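You operate a simulated robot arm through the tools that you are given. There is no shell and no other tool. Be economical: measure what you need, move in short steps, check, and stop when the job is done.

You are at the controls of a simulated robot arm. One attempt, no reset.

TASK
Take the black controller and leave it in the white tray.

The check looks at the end state, three seconds after you hand in, the way a careful person would. Anything else that was tipped, shoved, dropped, spilled or broken makes it a failure.

THE ROBOT
A 6-joint arm with a two-finger parallel gripper, fixed in place. Base frame: the origin is at the foot of the arm, x ahead of it, y to its left, z up; the work surface is at about z = 800. Units: mm, degrees, N and s.
With the tool pointing down near the work surface it reaches from about 260 to 680 mm from the base axis. Its first joint turns from -66.0 to 66.0 degrees. Payload 2.9 kg.
The TCP is the grasp point between the finger pads, 30 mm short of the fingertips. In the tool frame z runs along the fingers and y along their closing line. Largest opening 110 mm; finger width 20, thickness 10; the body of the gripper, 48 by 112 mm, starts 55 mm behind the TCP.
Orientation is that of the tool frame in the base frame, as a unit quaternion [w, x, y, z]. With the fingers straight down and closing along the base's y, the tool's x points along the base's -x, its y along +y and its z along -z.

THE INTERFACE
- The arm moves only by the tool nudge_tool. Its argument "steps" is a list of rows, each a list of 2 entries, a list of its own where there are three numbers: the shift along the tool's x, y, z in m, then the turn, a rotation vector about the tool's x, y, z in degrees. In form: [[[x, y, z], [ax, ay, az]], ...]. A call has 1 to 8 rows; each row shifts and turns the commanded pose from where the row before left it, along the tool's axes as they then stand. "claw" is the opening, from 0 (shut) to 1 (fully open), set as the call begins (left out, the last holds). Each row takes 0.2 s and may step no farther than 50 mm and 8.6 degrees from the row before; otherwise, or with a gripper value out of range, the whole call is refused. Where a pose cannot be reached the arm comes as near as it can. A force on the tool above 40 N (or 10 N above the force at the start of the call, whichever is more), or a blocked arm, ends the call early, and 0.2 s more pass. The fingers move at their own pace (about 108 mm/s each) and stop on an object; they squeeze with about 27 N. The grip force told is the motor's: it shows also when the fingers shut on nothing. Time passes only in rows, and 0.2 s behind the last, so rows that do not move let the fingers close. The reply holds the time, the measured pose of the TCP, the force on the tool along the base axes, the opening and the grip force, in the units named above and with some noise, and new pictures: "views" is both (left out), scene, wrist or none.
- Cameras (640 x 400 px; columns grow to the right, rows downward): "scene" is fixed at [53.9, 429, 1401.8]; the picture's right is [-0.88, -0.48, 0.00], its down [-0.25, 0.45, -0.86] and it looks along [0.42, -0.75, -0.51] (base axes); focal length 327 px, centre (320, 200). "wrist" rides on the gripper at [72, 17, -103] in the tool frame; the picture's right is [-0.23, 0.97, 0.00], its down [-0.76, -0.18, -0.62] and it looks along [-0.61, -0.14, 0.78] (tool axes); focal length 222 px, centre (320, 200). There is no depth. A picture from a camera that has moved, and an enlarged one, comes with that camera's place and axes in the base frame and with its lens. The place of the scene camera against the robot may be out by one fixed shift of up to 25 mm in any direction.
- inspect(camera, box): a new picture of the part [left, top, right, bottom] of that camera's present view, enlarged. The clock stands still meanwhile.
- finish_job(): hands the job in; it is judged then, once.

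Work in short steps. Places have to be worked out from the pictures, the camera data and where the tool is seen: move nearer, look again, correct. Check each grasp and each placing, and mend what went wrong. You have 90 turns and 170 pictures in all, those below and enlarged ones among them. Open the gripper and draw the arm clear of the work before you hand the job in, unless the task says otherwise; then end with one line.

The tools are called after "Request:" as a command line: name --argument value ..., lists and objects as JSON in quotes. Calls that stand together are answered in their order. nudge_tool: Moves the arm, as the interface text tells. Its arguments: {"type":"object","properties":{"steps":{"type":"array"},"claw":{"type":"number"},"views":{"type":"string","enum":["both","scene","wrist","none"]}},"required":["steps"]} The other tools are called the same way: inspect (camera, box) takes an enlarged picture of a part of a camera's view; finish_job () hands the job in.

At the start:

```text
time: 0.0
tcp_pos: [335.2, -158.1, 1071.7]
orientation: [0.0, 0.0, 1.0, 0.0]
force: [-0.6, -0.2, 0.1]
finger_gap: 110.0
grasp_force: 0.1
```

scene: 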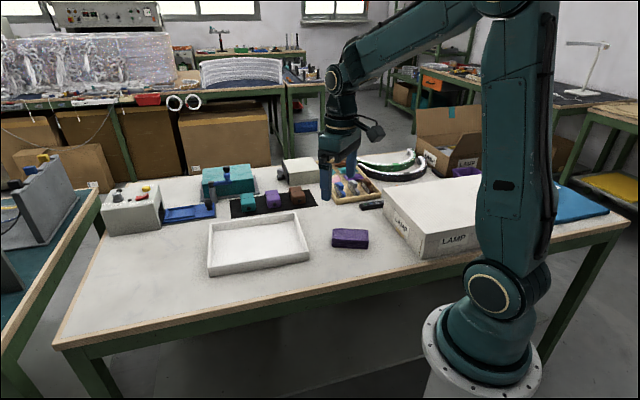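
wrist: 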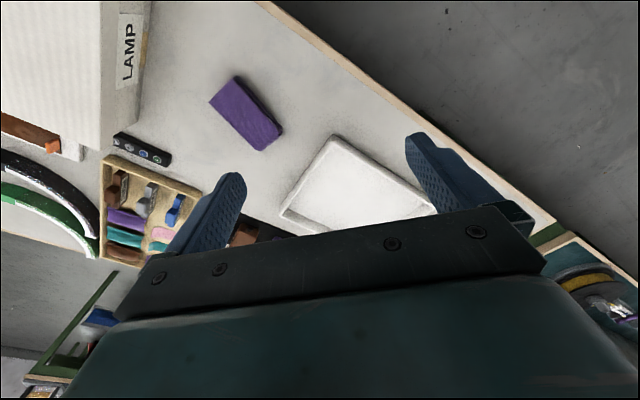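

I'll look closely at the small black item beside the LAMP box and at the rest of the table.

Request:
inspect --camera "scene" --box '[300, 130, 460, 260]'

Request:
inspect --camera "wrist" --box '[60, 100, 260, 225]'

Request:
inspect --camera "scene" --box '[90, 140, 330, 290]'

```text
3.08 times, centred on (380, 195) of scene
camera zoom: at [53.9, 429.0, 1401.8], right [-0.88, -0.48, 0.0], down [-0.25, 0.45, -0.86], along [0.42, -0.75, -0.51], focal length 1008 px, centre (135, 215)
```

zoom: 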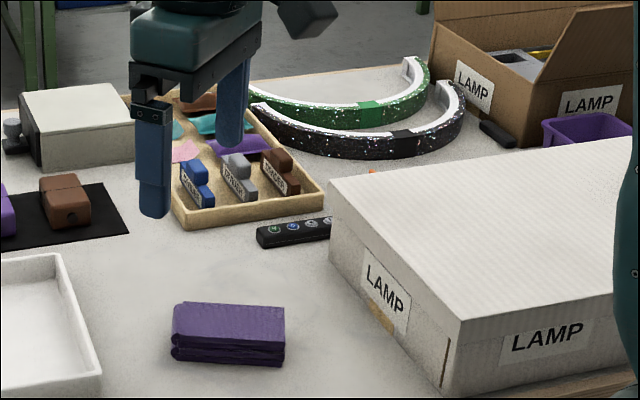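

```text
3.20 times, centred on (160, 162) of wrist
camera zoom: at [262.9, -142.0, 1176.8], right [0.23, 0.97, 0.0], down [0.76, -0.18, 0.62], along [0.61, -0.14, -0.78], focal length 711 px, centre (832, 320)
```

zoom: 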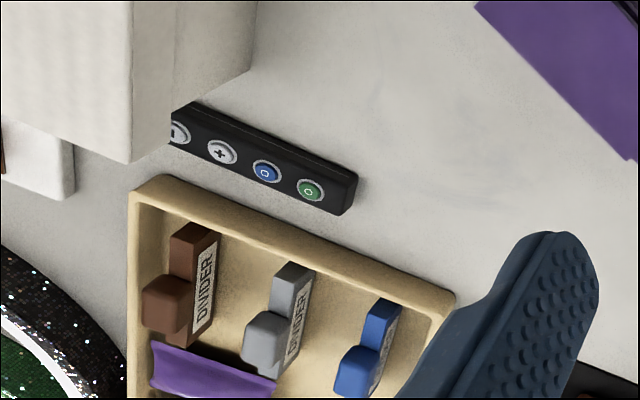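

```text
2.67 times, centred on (210, 215) of scene
camera zoom: at [53.9, 429.0, 1401.8], right [-0.88, -0.48, 0.0], down [-0.25, 0.45, -0.86], along [0.42, -0.75, -0.51], focal length 873 px, centre (613, 160)
```

zoom: 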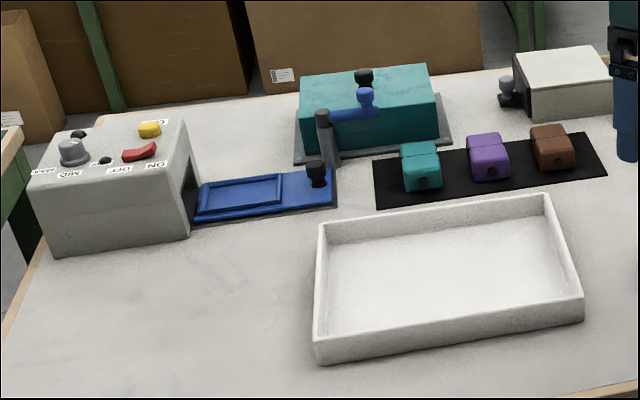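

The black controller with four buttons lies beside the back side of the lamp box, with its near end about (385,-448) and its axis running along roughly (-0.65,-0.76). I'll move above it and start turning the tool so the fingers close across its width.

Request:
nudge_tool --steps '[[[-0.005, -0.045, 0], [0, 0, 0]], [[-0.005, -0.045, 0], [0, 0, 0]], [[-0.005, -0.045, 0], [0, 0, 0]], [[-0.005, -0.045, 0], [0, 0, 0]], [[-0.005, -0.045, 0], [0, 0, 0]], [[-0.005, -0.045, 0], [0, 0, 0]], [[0, -0.04, 0], [0, 0, 0]], [[0, 0, 0], [0, 0, 0]]]'

Request:
nudge_tool --steps '[[[0, 0, 0], [0, 0, -8.2]], [[0, 0, 0], [0, 0, -8.2]], [[0, 0, 0], [0, 0, -8.2]], [[0, 0, 0], [0, 0, -8.2]], [[0, 0, 0], [0, 0, -8.2]], [[0, 0, 0], [0, 0, -8.2]], [[0, 0, 0], [0, 0, 0]]]'

```text
time: 1.8
tcp_pos: [366.2, -467.9, 1072.4]
orientation: [0.0, 0.0, 1.0, 0.0]
force: [-0.2, -0.4, 0.0]
finger_gap: 110.2
grasp_force: 0.1
camera wrist: at [293.6, -451.6, 1177.1], right [0.23, 0.97, 0.0], down [0.76, -0.18, 0.62], along [0.61, -0.14, -0.78], focal length 222 px, centre (320, 200)
```

scene: 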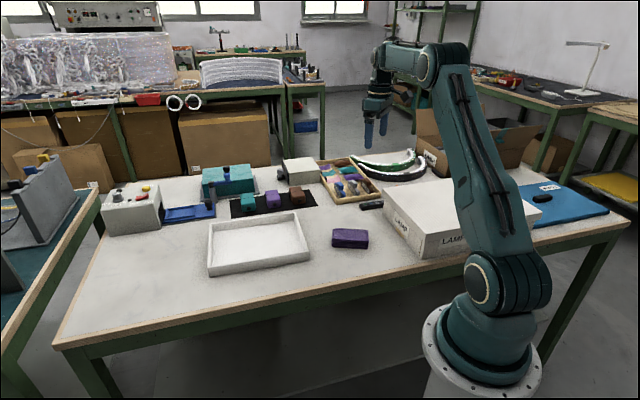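
wrist: 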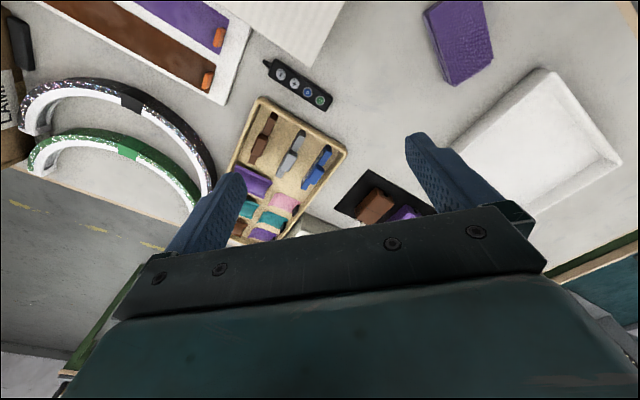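

```text
time: 3.4
tcp_pos: [364.2, -468.7, 1072.3]
orientation: [0.001, -0.417, 0.909, 0.001]
force: [-0.3, 0.2, -0.8]
finger_gap: 110.0
grasp_force: 0.1
camera wrist: at [305.1, -512.5, 1176.9], right [-0.59, 0.81, 0.0], down [0.63, 0.46, 0.62], along [0.5, 0.37, -0.78], focal length 222 px, centre (320, 200)
```

scene: 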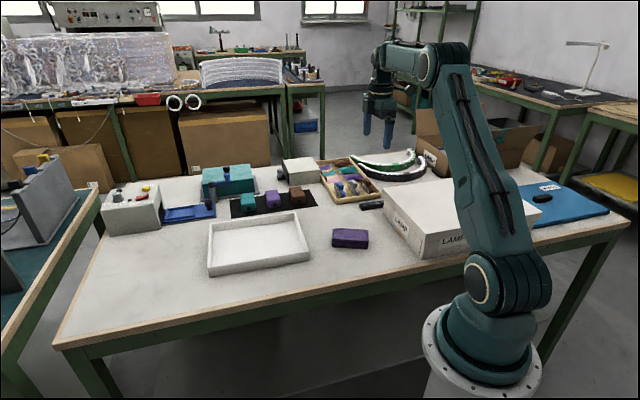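
wrist: 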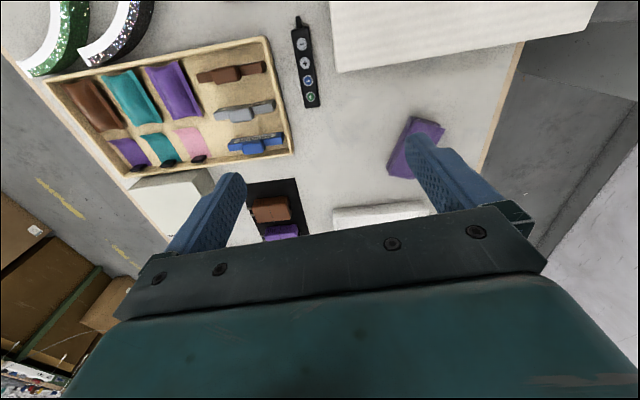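

The controller is now fully visible, with a cable nub on its far end. I'll enlarge it to measure.

Request:
inspect --camera "wrist" --box '[230, 0, 390, 125]'

Request:
inspect --camera "scene" --box '[400, 130, 620, 260]'

```text
3.20 times, centred on (310, 62) of wrist
camera zoom: at [305.1, -512.5, 1176.9], right [-0.59, 0.81, 0.0], down [0.63, 0.46, 0.62], along [0.5, 0.37, -0.78], focal length 711 px, centre (352, 640)
```

zoom: 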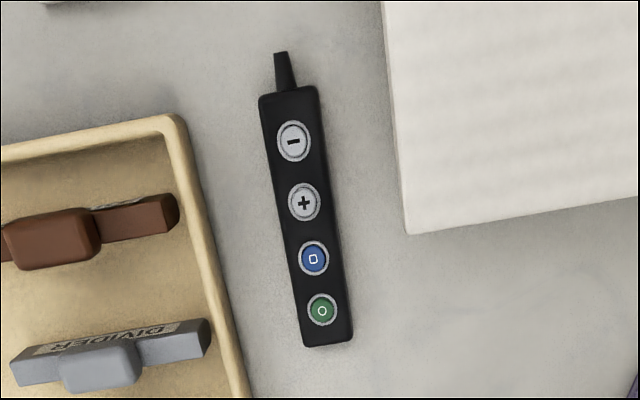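

```text
2.91 times, centred on (510, 195) of scene
camera zoom: at [53.9, 429.0, 1401.8], right [-0.88, -0.48, 0.0], down [-0.25, 0.45, -0.86], along [0.42, -0.75, -0.51], focal length 953 px, centre (-233, 214)
```

zoom: 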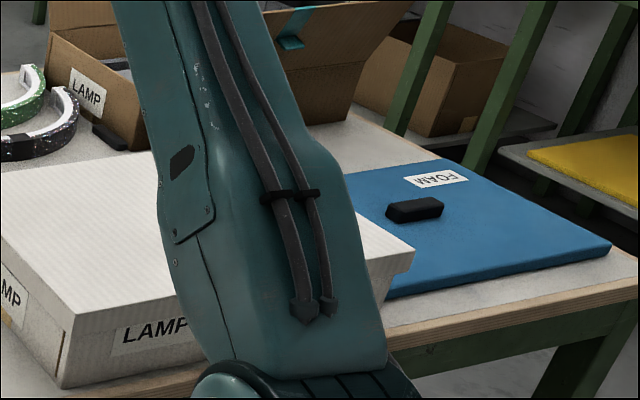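

The controller measures about 94 x 25 mm, with its near end at (392,-463) and a heading of about 44°. It has roughly 26 mm clearance to the box and 30 mm to the wooden tray. I'll narrow the opening to about 46 mm, line up 25 mm from the near end and go down partway.

Request:
nudge_tool --claw 0.42 --steps '[[[0.0023, -0.0151, 0], [0, 0, 0]], [[0, 0, 0], [0, 0, 5.4]], [[0, 0, 0.045], [0, 0, 0]], [[0, 0, 0.045], [0, 0, 0]], [[0, 0, 0.045], [0, 0, 0]], [[0, 0, 0], [0, 0, 0]]]'

Request:
inspect --camera "wrist" --box '[200, 0, 440, 200]'

```text
time: 4.8
tcp_pos: [373.9, -478.5, 933.7]
orientation: [-0.001, -0.373, 0.928, 0.0]
force: [0.0, -0.2, 0.6]
finger_gap: 46.1
grasp_force: 0.1
camera wrist: at [309.6, -518.0, 1037.8], right [-0.51, 0.86, 0.0], down [0.67, 0.4, 0.62], along [0.54, 0.32, -0.78], focal length 222 px, centre (320, 200)
```

scene: 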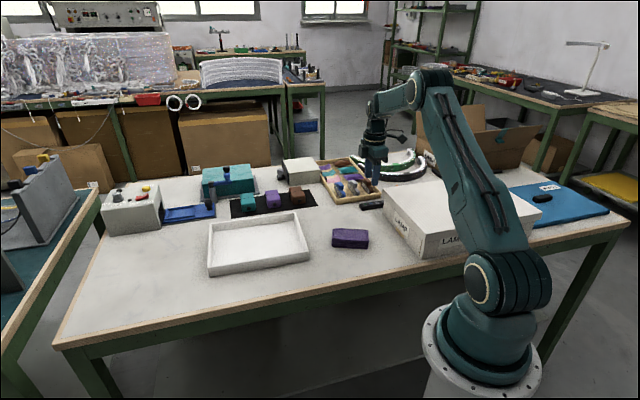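
wrist: 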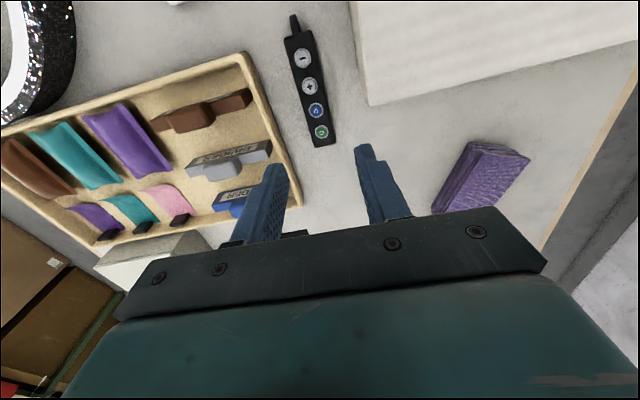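

```text
2.00 times, centred on (320, 100) of wrist
camera zoom: at [309.6, -518.0, 1037.8], right [-0.51, 0.86, 0.0], down [0.67, 0.4, 0.62], along [0.54, 0.32, -0.78], focal length 444 px, centre (320, 400)
```

zoom: 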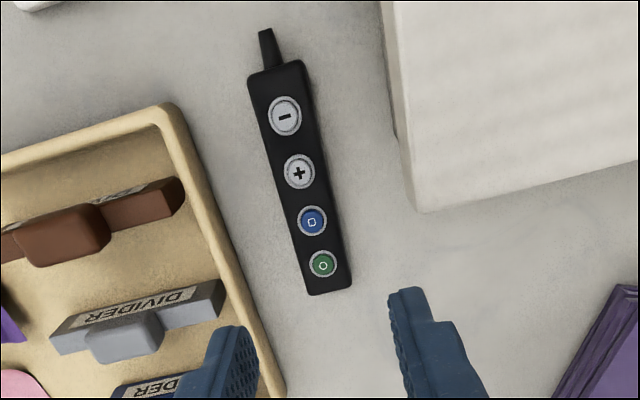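

Re-measuring puts the tool about 2 mm off the controller's axis. I'll correct that, shift 4 mm toward the free end for box clearance, and go down to TCP z of about 845.

Request:
nudge_tool --steps '[[[-0.004, -0.0023, 0.03], [0, 0, 0]], [[0, 0, 0.03], [0, 0, 0]], [[0, 0, 0.029], [0, 0, 0]], [[0, 0, 0], [0, 0, 0]]]'

Request:
inspect --camera "scene" --box '[310, 110, 470, 240]'

```text
time: 5.8
tcp_pos: [381.4, -481.1, 845.5]
orientation: [0.0, -0.373, 0.928, 0.0]
force: [1.1, -0.6, 0.6]
finger_gap: 46.4
grasp_force: 0.0
camera wrist: at [316.5, -519.3, 950.3], right [-0.51, 0.86, 0.0], down [0.67, 0.4, 0.62], along [0.54, 0.32, -0.78], focal length 222 px, centre (320, 200)
```

scene: 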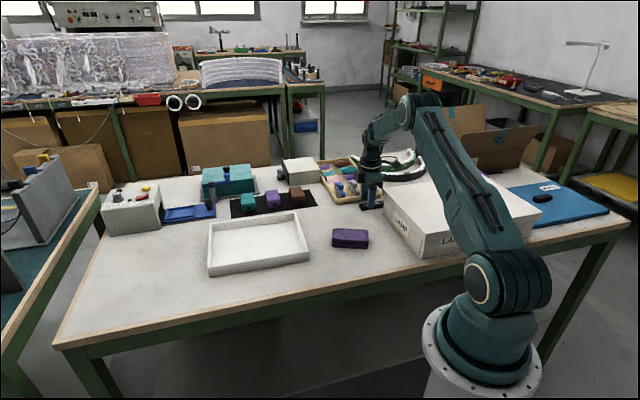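
wrist: 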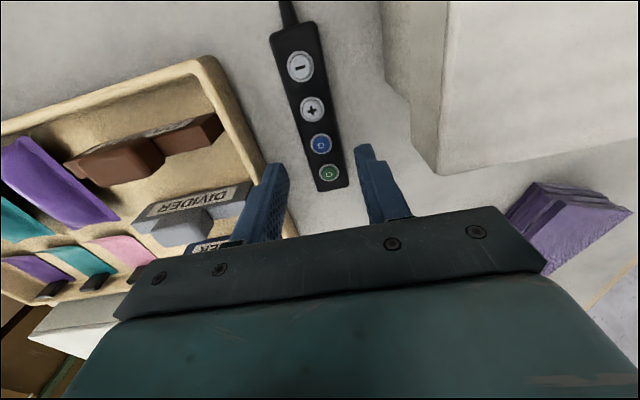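

```text
3.08 times, centred on (390, 175) of scene
camera zoom: at [53.9, 429.0, 1401.8], right [-0.88, -0.48, 0.0], down [-0.25, 0.45, -0.86], along [0.42, -0.75, -0.51], focal length 1008 px, centre (105, 277)
```

zoom: 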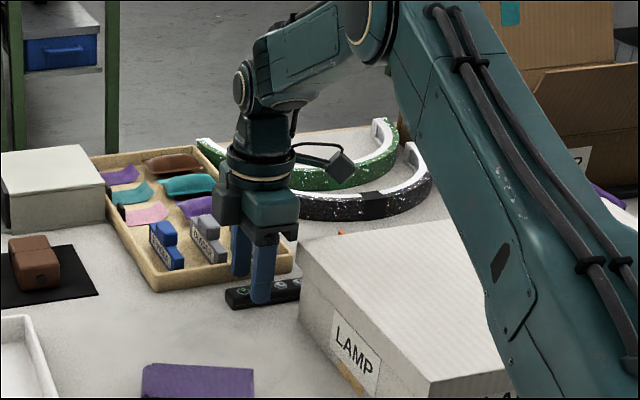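

Now at (381,-481), the tool sits about 4 mm to the tray side of the controller's axis. I'll correct that, then lower to about 836.

Request:
nudge_tool --steps '[[[-0.003, 0.004, 0], [0, 0, 0]], [[0, 0, 0.0095], [0, 0, 0]], [[0, 0, 0], [0, 0, 0]]]' --views "wrist"

Request:
inspect --camera "wrist" --box '[220, 80, 440, 220]'

Request:
inspect --camera "scene" --box '[345, 165, 425, 225]'

```text
time: 6.6
tcp_pos: [379.6, -472.5, 836.3]
orientation: [0.0, -0.373, 0.928, -0.001]
force: [0.8, -0.7, 0.4]
finger_gap: 46.3
grasp_force: 0.1
camera wrist: at [314.9, -512.5, 940.7], right [-0.51, 0.86, 0.0], down [0.67, 0.4, 0.62], along [0.54, 0.32, -0.78], focal length 222 px, centre (320, 200)
```

wrist: 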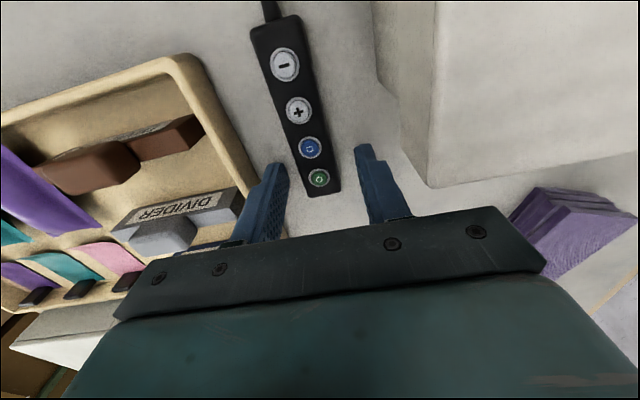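

```text
2.86 times, centred on (330, 150) of wrist
camera zoom: at [314.9, -512.5, 940.7], right [-0.51, 0.86, 0.0], down [0.67, 0.4, 0.62], along [0.54, 0.32, -0.78], focal length 635 px, centre (291, 343)
```

zoom: 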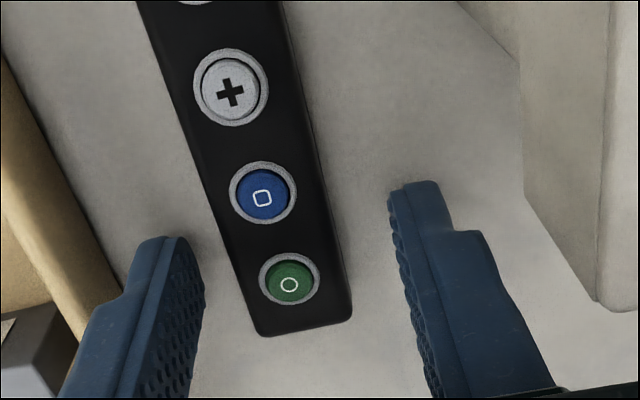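

```text
6.67 times, centred on (385, 195) of scene
camera zoom: at [53.9, 429.0, 1401.8], right [-0.88, -0.48, 0.0], down [-0.25, 0.45, -0.86], along [0.42, -0.75, -0.51], focal length 2183 px, centre (-113, 233)
```

zoom: 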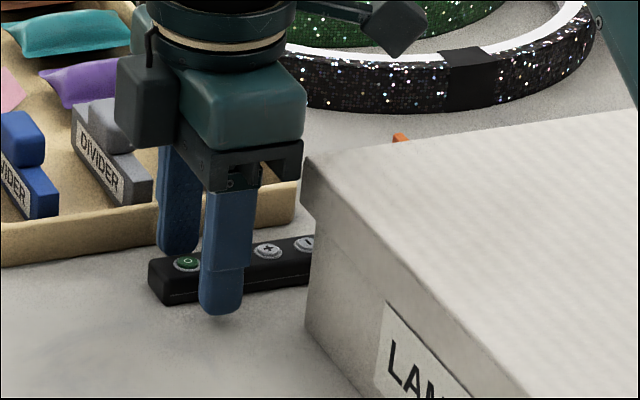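

The fingers straddle the controller between the blue and green buttons, and the gripper body is clear of the box. I'll make a small centring correction, lower 2 mm and close.

Request:
nudge_tool --steps '[[[0, -0.002, 0.002], [0, 0, 0]], [[0, 0, 0], [0, 0, 0]]]' --views "none"

Request:
nudge_tool --claw 0 --steps '[[[0, 0, 0], [0, 0, 0]], [[0, 0, 0], [0, 0, 0]], [[0, 0, 0], [0, 0, 0]]]'

```text
time: 7.2
tcp_pos: [379.4, -474.2, 835.6]
orientation: [-0.001, -0.374, 0.928, 0.0]
force: [-0.1, 0.8, -0.3]
finger_gap: 46.0
grasp_force: 0.1
```

```text
time: 8.0
tcp_pos: [379.8, -475.6, 833.8]
orientation: [0.0, -0.372, 0.928, 0.0]
force: [0.3, 0.2, -0.8]
finger_gap: 23.8
grasp_force: 27.2
camera wrist: at [316.6, -514.0, 939.2], right [-0.51, 0.86, 0.0], down [0.67, 0.4, 0.62], along [0.54, 0.32, -0.78], focal length 222 px, centre (320, 200)
```

scene: 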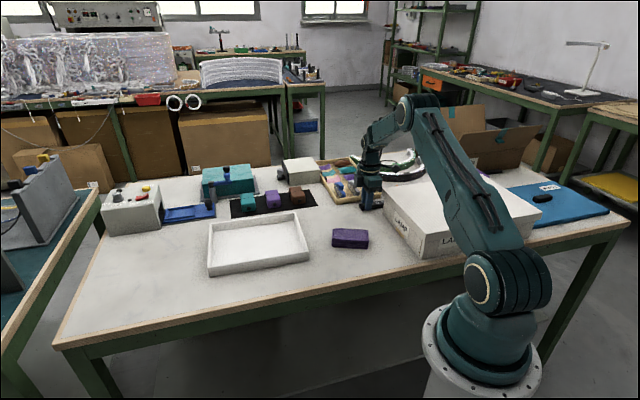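
wrist: 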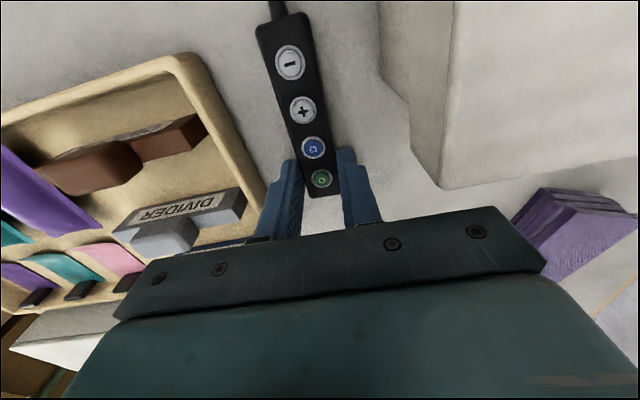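

Gripped at 23.8 mm. I'll lift it straight up and check.

Request:
nudge_tool --steps '[[[0, 0, -0.02], [0, 0, 0]], [[0, 0, -0.04], [0, 0, 0]], [[0, 0, -0.045], [0, 0, 0]], [[0, 0, -0.045], [0, 0, 0]], [[0, 0, 0], [0, 0, 0]]]'

```text
time: 9.2
tcp_pos: [381.7, -476.9, 985.0]
orientation: [0.0, -0.373, 0.928, 0.0]
force: [-0.4, -0.6, 0.1]
finger_gap: 0.1
grasp_force: 26.9
camera wrist: at [318.0, -514.4, 1089.1], right [-0.51, 0.86, 0.0], down [0.67, 0.4, 0.62], along [0.54, 0.32, -0.78], focal length 222 px, centre (320, 200)
```

scene: 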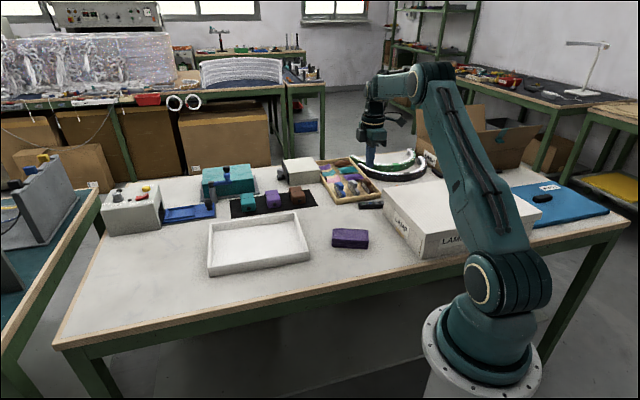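
wrist: 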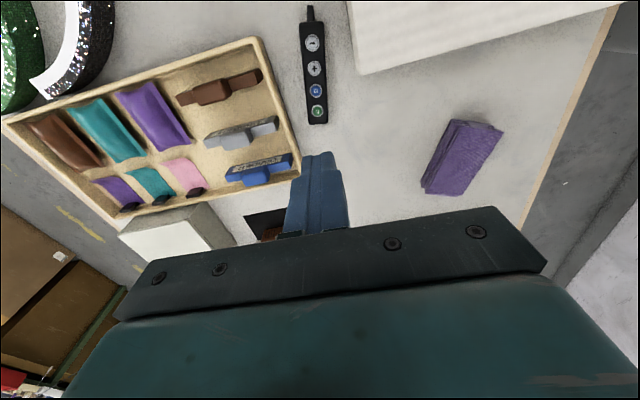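

It slipped out: the gap is 0 and the controller is still on the table, slightly turned. I'll open again and measure where it lies.

Request:
nudge_tool --claw 0.42 --steps '[[[0, 0, 0.03], [0, 0, 0]], [[0, 0, 0], [0, 0, 0]]]' --views "none"

Request:
inspect --camera "wrist" --box '[220, 0, 420, 160]'

Request:
inspect --camera "scene" --box '[335, 165, 415, 225]'

```text
time: 9.8
tcp_pos: [381.4, -476.4, 955.5]
orientation: [0.0, -0.373, 0.928, 0.0]
force: [0.5, -0.2, 0.4]
finger_gap: 46.3
grasp_force: 0.0
```

```text
2.50 times, centred on (320, 80) of wrist
camera zoom: at [317.4, -513.7, 1059.8], right [-0.51, 0.86, 0.0], down [0.67, 0.4, 0.62], along [0.54, 0.32, -0.78], focal length 555 px, centre (320, 500)
```

zoom: 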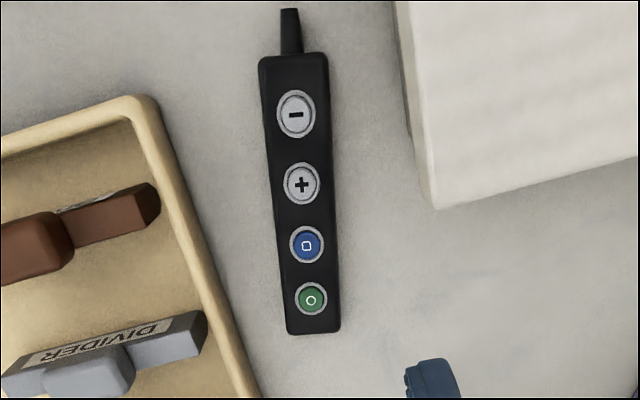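

```text
6.67 times, centred on (375, 195) of scene
camera zoom: at [53.9, 429.0, 1401.8], right [-0.88, -0.48, 0.0], down [-0.25, 0.45, -0.86], along [0.42, -0.75, -0.51], focal length 2183 px, centre (-47, 233)
```

zoom: 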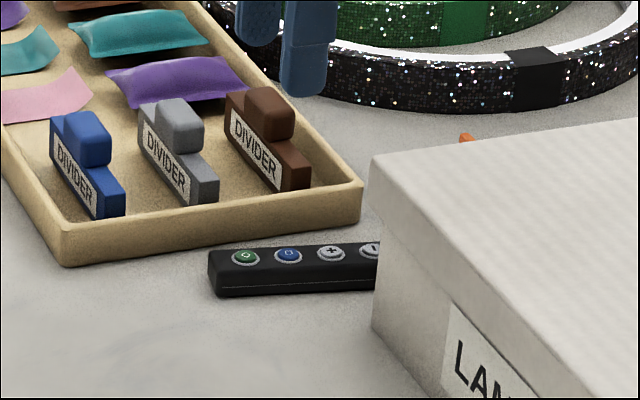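

The controller is now turned to about 34.5°, with its near end at (402,-467) and its centre at (363,-494). It is about 20 mm tall, so more of it sticks out past the box corner and I can grip nearer the middle. I'll realign and go down partway.

Request:
nudge_tool --steps '[[[0.0118, -0.0022, 0], [0, 0, 0]], [[0, 0, 0], [0, 0, 4.65]], [[0, 0, 0.03], [0, 0, 4.65]], [[0, 0, 0.03], [0, 0, 0]], [[0, 0, 0.03], [0, 0, 0]], [[0, 0, 0], [0, 0, 0]], [[0, 0, 0], [0, 0, 0]]]' --views "none"

Request:
inspect --camera "wrist" --box '[200, 0, 440, 200]'

```text
time: 11.4
tcp_pos: [374.1, -483.6, 867.5]
orientation: [0.0, -0.296, 0.955, -0.001]
force: [0.7, -0.8, 0.5]
finger_gap: 46.3
grasp_force: 0.1
```

```text
2.00 times, centred on (320, 100) of wrist
camera zoom: at [304.8, -510.6, 970.5], right [-0.36, 0.93, 0.0], down [0.73, 0.28, 0.62], along [0.58, 0.23, -0.78], focal length 444 px, centre (320, 400)
```

zoom: 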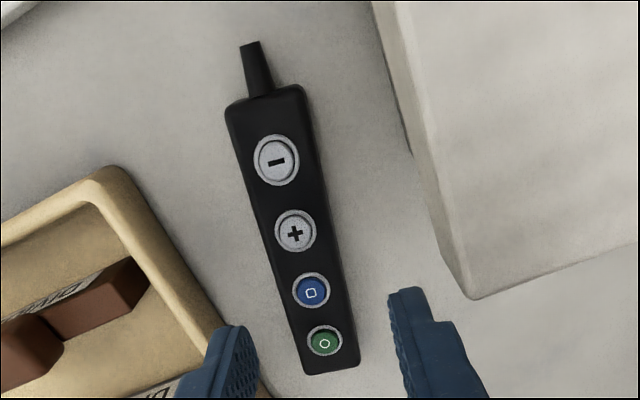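

The alignment is good, but the wooden tray edge is close to the left finger. I'll narrow the opening to 38 mm and go down to about 833.

Request:
nudge_tool --claw 0.35 --steps '[[[0.003, -0.001, 0], [0, 0, 0]], [[0, 0, 0.012], [0, 0, 0]], [[0, 0, 0.012], [0, 0, 0]], [[0, 0, 0], [0, 0, 0]], [[0, 0, 0], [0, 0, 0]]]' --views "none"

Request:
inspect --camera "wrist" --box '[200, 50, 440, 220]'

Request:
inspect --camera "scene" --box '[335, 165, 415, 225]'

```text
time: 12.6
tcp_pos: [371.5, -487.7, 842.5]
orientation: [0.001, -0.297, 0.955, 0.0]
force: [0.0, -0.4, 0.1]
finger_gap: 38.6
grasp_force: 0.1
```

```text
2.35 times, centred on (320, 135) of wrist
camera zoom: at [302.0, -514.9, 947.8], right [-0.36, 0.93, 0.0], down [0.73, 0.28, 0.62], along [0.58, 0.23, -0.78], focal length 523 px, centre (320, 353)
```

zoom: 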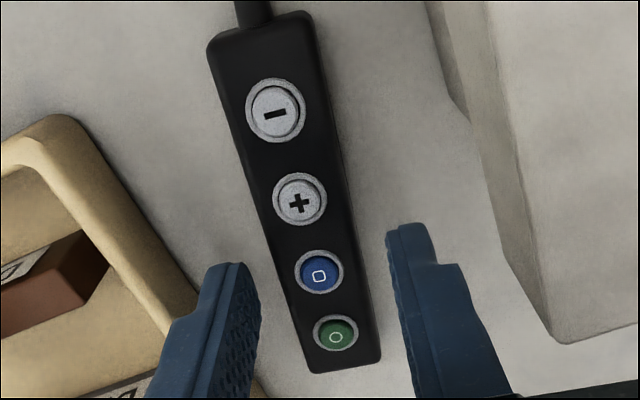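

```text
6.67 times, centred on (375, 195) of scene
camera zoom: at [53.9, 429.0, 1401.8], right [-0.88, -0.48, 0.0], down [-0.25, 0.45, -0.86], along [0.42, -0.75, -0.51], focal length 2183 px, centre (-47, 233)
```

zoom: 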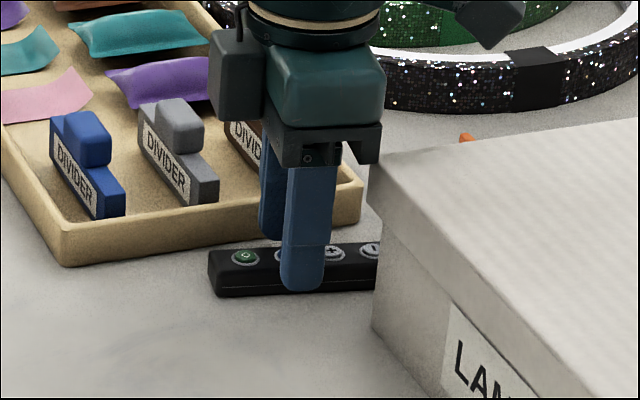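

Centred within 1 mm, but the body is close to the box corner. I'll back off 3 mm along the controller, lower 9 mm, then close.

Request:
nudge_tool --steps '[[[-0.003, 0, 0], [0, 0, 0]], [[0, 0, 0.005], [0, 0, 0]], [[0, 0, 0.0045], [0, 0, 0]], [[0, 0, 0], [0, 0, 0]]]' --views "none"

Request:
nudge_tool --claw 0 --steps '[[[0, 0, 0], [0, 0, 0]], [[0, 0, 0], [0, 0, 0]], [[0, 0, 0], [0, 0, 0]]]' --views "wrist"

```text
time: 13.6
tcp_pos: [374.9, -485.4, 833.7]
orientation: [0.0, -0.297, 0.955, 0.001]
force: [-0.3, 0.2, 0.8]
finger_gap: 38.4
grasp_force: 0.1
```

```text
time: 14.4
tcp_pos: [374.4, -484.9, 834.4]
orientation: [0.0, -0.297, 0.955, 0.0]
force: [0.1, 0.8, 0.4]
finger_gap: 23.8
grasp_force: 27.5
camera wrist: at [305.0, -513.0, 938.2], right [-0.36, 0.93, 0.0], down [0.73, 0.28, 0.62], along [0.58, 0.23, -0.78], focal length 222 px, centre (320, 200)
```

wrist: 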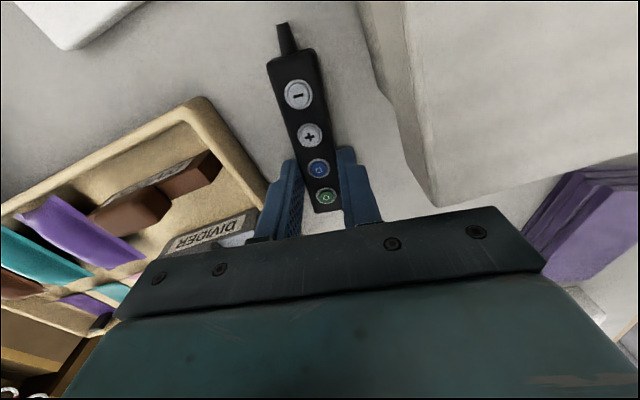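

Gripped with 23.8 mm gap. I'll slide it on the table about 40 mm away from the box, so I can then take it at its middle.

Request:
nudge_tool --steps '[[[-0.008, 0.002, 0], [0, 0, 0]], [[-0.008, 0.002, 0], [0, 0, 0]], [[-0.008, 0.003, 0], [0, 0, 0]], [[-0.008, 0.003, 0], [0, 0, 0]], [[-0.008, 0.003, 0], [0, 0, 0]], [[0, 0, 0], [0, 0, 0]]]'

```text
time: 15.8
tcp_pos: [399.9, -452.5, 833.3]
orientation: [0.001, -0.296, 0.955, 0.0]
force: [-0.5, -2.5, 6.7]
finger_gap: 23.9
grasp_force: 27.5
camera wrist: at [330.8, -479.9, 938.1], right [-0.36, 0.93, 0.0], down [0.73, 0.29, 0.62], along [0.58, 0.23, -0.78], focal length 222 px, centre (320, 200)
```

scene: 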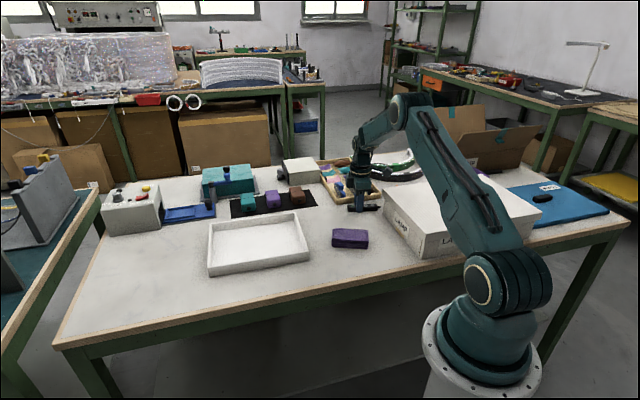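
wrist: 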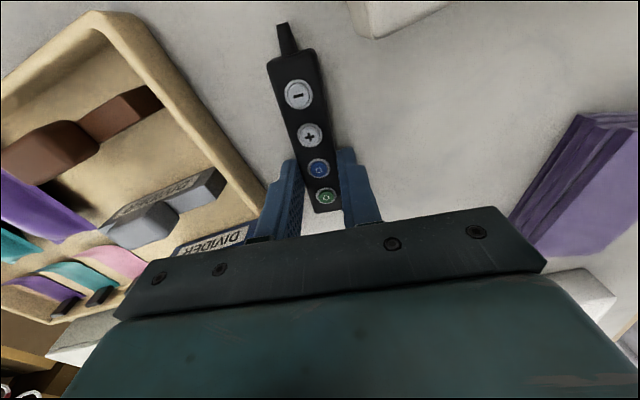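

It slid with the gripper. I'll open slightly, move 18 mm along to the controller's middle, lower 2 mm and re-grip.

Request:
nudge_tool --claw 0.33 --steps '[[[0, 0, 0], [0, 0, 0]], [[0.009, 0, 0], [0, 0, 0]], [[0.009, 0, 0], [0, 0, 0]], [[0, 0, 0.002], [0, 0, 0]], [[0, 0, 0], [0, 0, 0]]]' --views "wrist"

Request:
nudge_tool --claw 0 --steps '[[[0, 0, 0], [0, 0, 0]], [[0, 0, 0], [0, 0, 0]], [[0, 0, 0], [0, 0, 0]]]' --views "wrist"

```text
time: 17.0
tcp_pos: [385.6, -461.6, 831.2]
orientation: [0.0, -0.296, 0.955, 0.0]
force: [0.3, 0.4, -0.1]
finger_gap: 36.5
grasp_force: 0.1
camera wrist: at [315.4, -489.6, 935.5], right [-0.36, 0.93, 0.0], down [0.73, 0.28, 0.62], along [0.58, 0.23, -0.78], focal length 222 px, centre (320, 200)
```

wrist: 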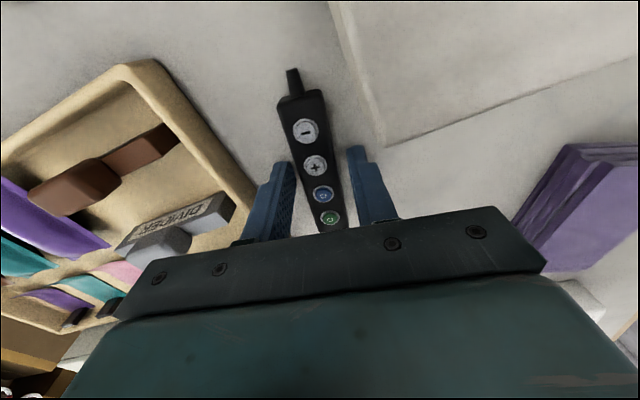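

```text
time: 17.8
tcp_pos: [384.6, -462.1, 831.4]
orientation: [0.001, -0.296, 0.955, 0.001]
force: [0.4, 0.0, 0.3]
finger_gap: 23.9
grasp_force: 26.6
camera wrist: at [315.5, -489.6, 935.5], right [-0.36, 0.93, 0.0], down [0.73, 0.28, 0.62], along [0.58, 0.23, -0.78], focal length 222 px, centre (320, 200)
```

wrist: 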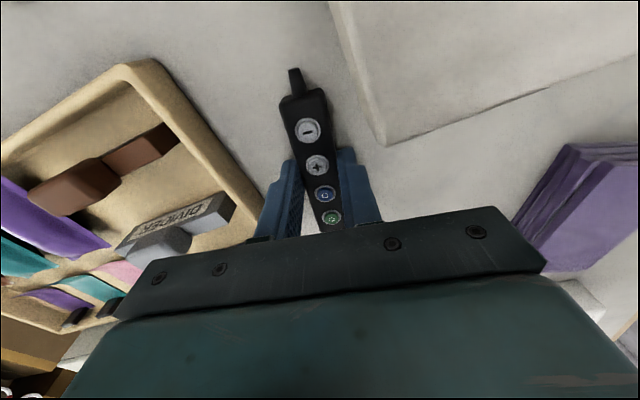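

Gripped around the middle. I'll lift slowly and check for slip.

Request:
nudge_tool --steps '[[[0, 0, -0.002], [0, 0, 0]], [[0, 0, -0.004], [0, 0, 0]], [[0, 0, -0.006], [0, 0, 0]], [[0, 0, -0.006], [0, 0, 0]], [[0, 0, -0.006], [0, 0, 0]], [[0, 0, 0], [0, 0, 0]]]'

Request:
inspect --camera "scene" --box '[325, 165, 405, 225]'

```text
time: 19.2
tcp_pos: [385.2, -463.4, 854.6]
orientation: [0.001, -0.296, 0.955, 0.0]
force: [0.2, 0.7, 0.5]
finger_gap: 23.8
grasp_force: 26.6
camera wrist: at [316.1, -490.9, 959.4], right [-0.36, 0.93, 0.0], down [0.73, 0.28, 0.62], along [0.58, 0.23, -0.78], focal length 222 px, centre (320, 200)
```

scene: 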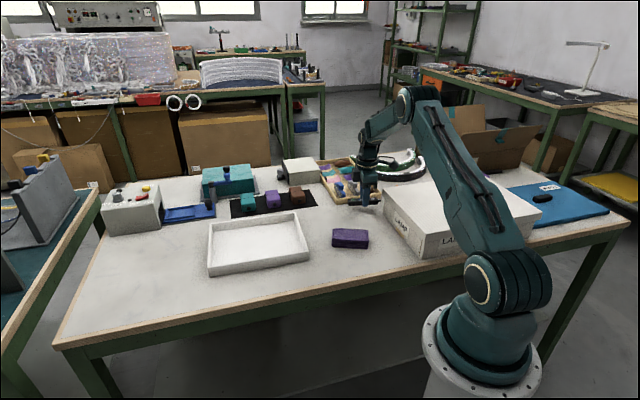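
wrist: 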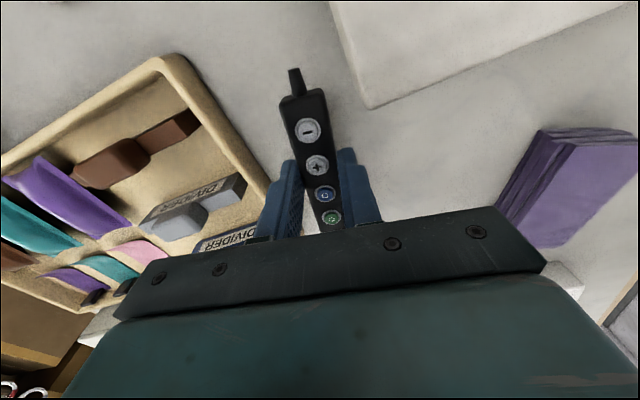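

```text
6.67 times, centred on (365, 195) of scene
camera zoom: at [53.9, 429.0, 1401.8], right [-0.88, -0.48, 0.0], down [-0.25, 0.45, -0.86], along [0.42, -0.75, -0.51], focal length 2183 px, centre (20, 233)
```

zoom: 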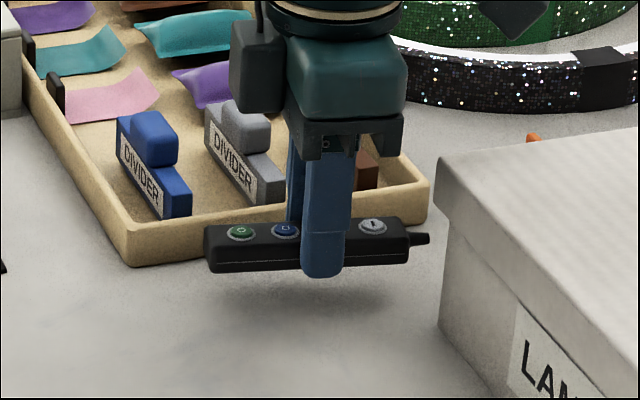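

It is held level and off the table. The white tray works out as about 265 x 165 mm with its centre near (567,-127). I'll raise first, then travel to about (550,-130).

Request:
nudge_tool --steps '[[[0, 0, -0.015], [0, 0, 0]], [[0, 0, -0.025], [0, 0, 0]], [[0, 0, -0.025], [0, 0, 0]], [[0, 0, -0.02], [0, 0, 0]], [[-0.01, 0.006, 0], [0, 0, 0]], [[-0.02, 0.011, 0], [0, 0, 0]], [[-0.025, 0.014, 0], [0, 0, 0]], [[-0.025, 0.014, 0], [0, 0, 0]]]' --views "none"

Request:
nudge_tool --steps '[[[-0.035, 0.019, 0], [0, 0, 0]], [[-0.035, 0.019, 0], [0, 0, 0]], [[-0.035, 0.02, 0], [0, 0, 0]], [[-0.035, 0.02, 0], [0, 0, 0]], [[-0.035, 0.02, 0], [0, 0, 0]], [[-0.035, 0.02, 0], [0, 0, 0]], [[-0.025, 0.012, 0], [0, 0, 0]], [[-0.01, 0.006, 0], [0, 0, 0]]]'

```text
time: 21.0
tcp_pos: [424.6, -379.9, 941.4]
orientation: [0.0, -0.296, 0.955, -0.001]
force: [-0.4, -0.1, 0.0]
finger_gap: 23.9
grasp_force: 27.1
```

```text
time: 22.8
tcp_pos: [553.5, -128.0, 939.2]
orientation: [0.0, -0.297, 0.955, -0.001]
force: [0.5, 0.1, -0.3]
finger_gap: 24.1
grasp_force: 27.2
camera wrist: at [482.5, -155.8, 1044.3], right [-0.36, 0.93, 0.0], down [0.73, 0.28, 0.62], along [0.58, 0.23, -0.78], focal length 222 px, centre (320, 200)
```

scene: 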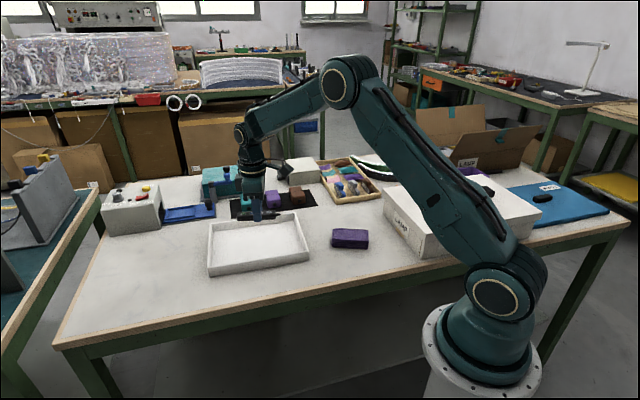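
wrist: 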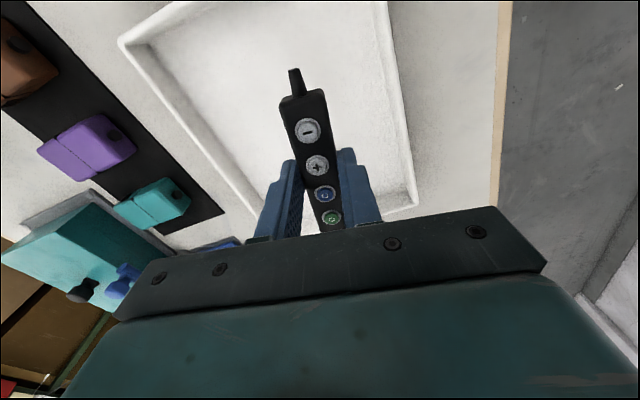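

The tool is over the tray, well inside its walls. I'll lower to just above the floor.

Request:
nudge_tool --steps '[[[0, 0, 0.03], [0, 0, 0]], [[0, 0, 0.03], [0, 0, 0]], [[0, 0, 0.02], [0, 0, 0]], [[0, 0, 0.012], [0, 0, 0]], [[0, 0, 0], [0, 0, 0]]]'

Request:
inspect --camera "scene" --box '[200, 180, 320, 280]'

```text
time: 24.0
tcp_pos: [551.3, -128.9, 846.9]
orientation: [0.0, -0.296, 0.955, 0.0]
force: [-0.6, 0.5, 0.0]
finger_gap: 23.9
grasp_force: 27.1
camera wrist: at [481.5, -156.6, 951.3], right [-0.36, 0.93, 0.0], down [0.73, 0.28, 0.62], along [0.58, 0.23, -0.78], focal length 222 px, centre (320, 200)
```

scene: 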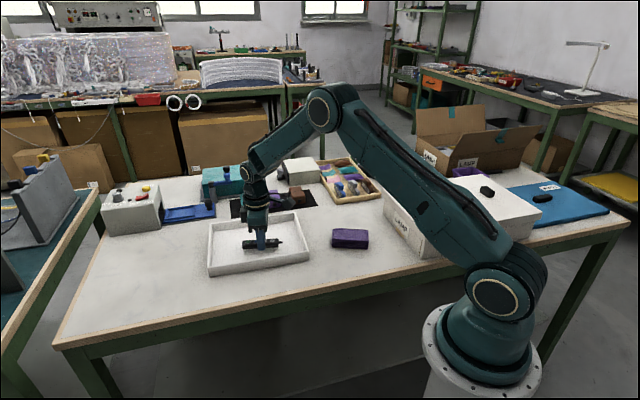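
wrist: 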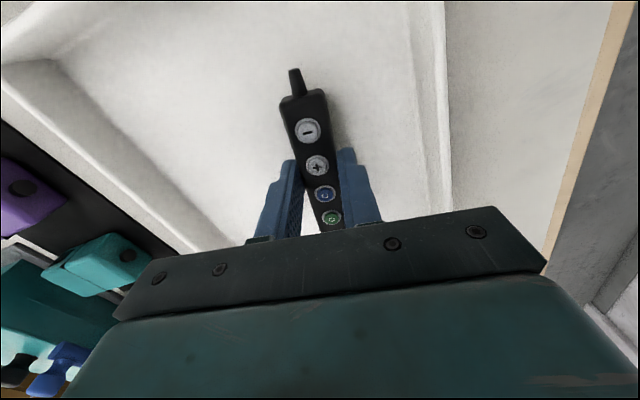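

```text
4.00 times, centred on (260, 230) of scene
camera zoom: at [53.9, 429.0, 1401.8], right [-0.88, -0.48, 0.0], down [-0.25, 0.45, -0.86], along [0.42, -0.75, -0.51], focal length 1310 px, centre (560, 80)
```

zoom: 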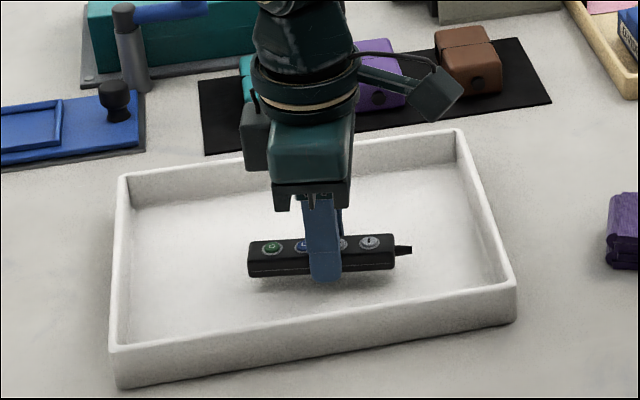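

Nearly on the floor of the tray. I'll lower in 2 mm steps and watch the force.

Request:
nudge_tool --steps '[[[0, 0, 0.002], [0, 0, 0]], [[0, 0, 0.002], [0, 0, 0]], [[0, 0, 0.002], [0, 0, 0]], [[0, 0, 0.002], [0, 0, 0]], [[0, 0, 0], [0, 0, 0]]]' --views "none"

Request:
inspect --camera "scene" --box '[200, 180, 320, 280]'

```text
time: 25.2
tcp_pos: [549.9, -129.5, 840.1]
orientation: [-0.001, -0.297, 0.955, 0.0]
force: [-0.3, -0.1, -0.7]
finger_gap: 24.0
grasp_force: 26.6
```

```text
4.00 times, centred on (260, 230) of scene
camera zoom: at [53.9, 429.0, 1401.8], right [-0.88, -0.48, 0.0], down [-0.25, 0.45, -0.86], along [0.42, -0.75, -0.51], focal length 1310 px, centre (560, 80)
```

zoom: 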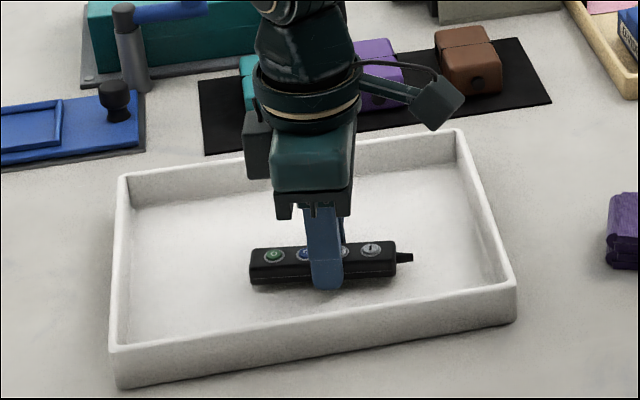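

No contact yet, so I'll lower a bit more.

Request:
nudge_tool --steps '[[[0, 0, 0.002], [0, 0, 0]], [[0, 0, 0.0015], [0, 0, 0]], [[0, 0, 0.001], [0, 0, 0]], [[0, 0, 0], [0, 0, 0]]]' --views "none"

```text
time: 26.2
tcp_pos: [550.6, -129.5, 836.4]
orientation: [0.0, -0.296, 0.955, -0.001]
force: [-0.8, -0.6, -0.1]
finger_gap: 23.8
grasp_force: 27.8
```

Request:
nudge_tool --steps '[[[0, 0, 0.001], [0, 0, 0]], [[0, 0, 0.001], [0, 0, 0]], [[0, 0, 0], [0, 0, 0]]]' --views "none"

Request:
inspect --camera "scene" --box '[240, 220, 310, 265]'

```text
time: 27.0
tcp_pos: [550.9, -128.5, 833.7]
orientation: [0.0, -0.296, 0.955, 0.0]
force: [-1.8, 0.6, 6.1]
finger_gap: 23.5
grasp_force: 27.1
```

```text
8.89 times, centred on (275, 242) of scene
camera zoom: at [53.8, 429.0, 1401.8], right [-0.88, -0.48, 0.0], down [-0.25, 0.45, -0.86], along [0.42, -0.75, -0.51], focal length 2911 px, centre (720, -178)
```

zoom: 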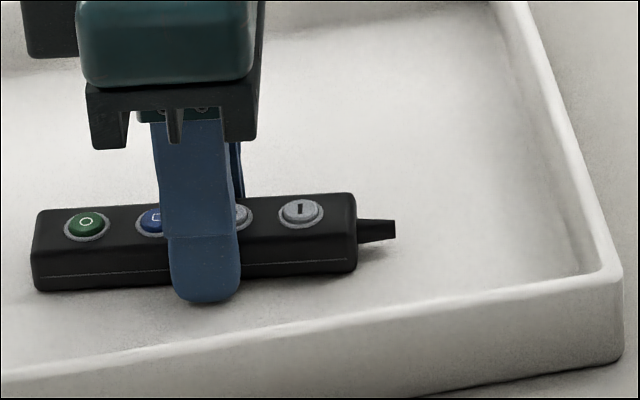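

A vertical force of about 6 N shows it is resting on the tray floor. I'll open moderately and rise straight up.

Request:
nudge_tool --claw 0.4 --steps '[[[0, 0, 0], [0, 0, 0]], [[0, 0, 0], [0, 0, 0]], [[0, 0, -0.02], [0, 0, 0]], [[0, 0, -0.04], [0, 0, 0]], [[0, 0, -0.045], [0, 0, 0]], [[0, 0, -0.045], [0, 0, 0]], [[0, 0, -0.045], [0, 0, 0]], [[0, 0, 0], [0, 0, 0]]]'

Request:
inspect --camera "scene" --box '[190, 140, 430, 290]'

```text
time: 28.8
tcp_pos: [548.6, -131.4, 1030.9]
orientation: [0.0, -0.296, 0.955, 0.0]
force: [0.0, 0.7, 0.4]
finger_gap: 44.0
grasp_force: 0.1
camera wrist: at [479.7, -159.3, 1135.5], right [-0.36, 0.93, 0.0], down [0.73, 0.28, 0.62], along [0.58, 0.23, -0.78], focal length 222 px, centre (320, 200)
```

scene: 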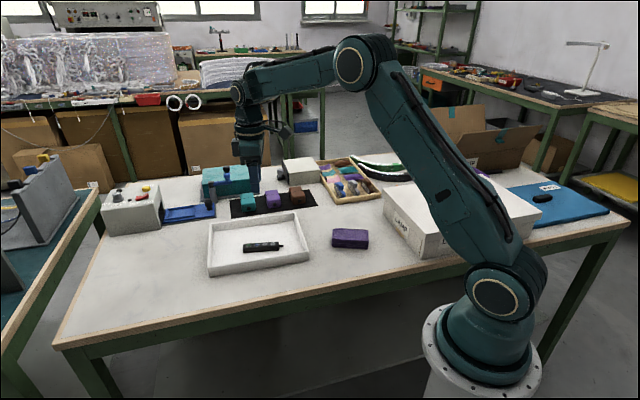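
wrist: 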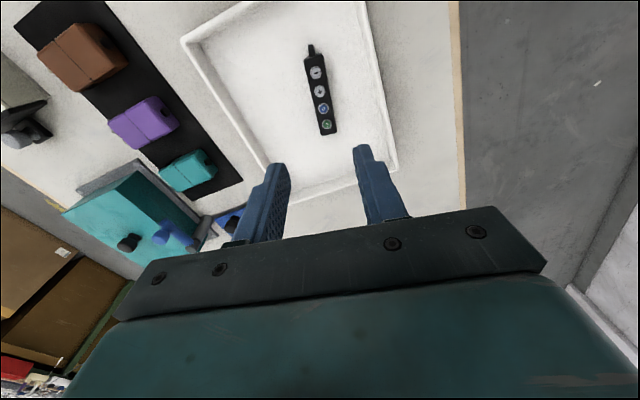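

```text
2.67 times, centred on (310, 215) of scene
camera zoom: at [53.9, 429.0, 1401.8], right [-0.88, -0.48, 0.0], down [-0.25, 0.45, -0.86], along [0.42, -0.75, -0.51], focal length 873 px, centre (347, 160)
```

zoom: 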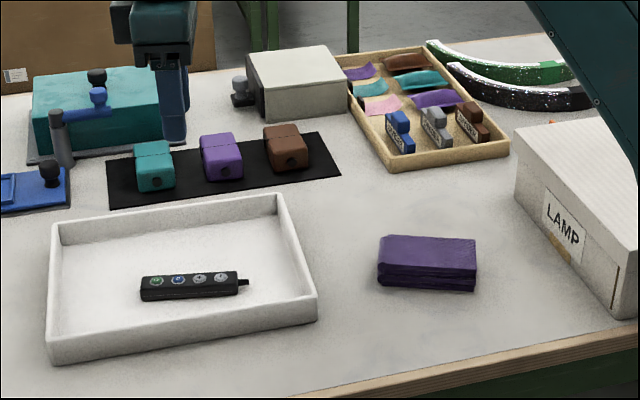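

The controller lies flat in the white tray, nothing else looks disturbed, and the gripper is open and well clear, so I'm handing in.

Request:
finish_job

```text
The job is handed in.
```

The black controller is lying flat in the white tray, and the last pictures show nothing else disturbed. My first grip slipped and left it slightly turned on the table, so I slid it clear of the lamp box and gripped it again at its middle.
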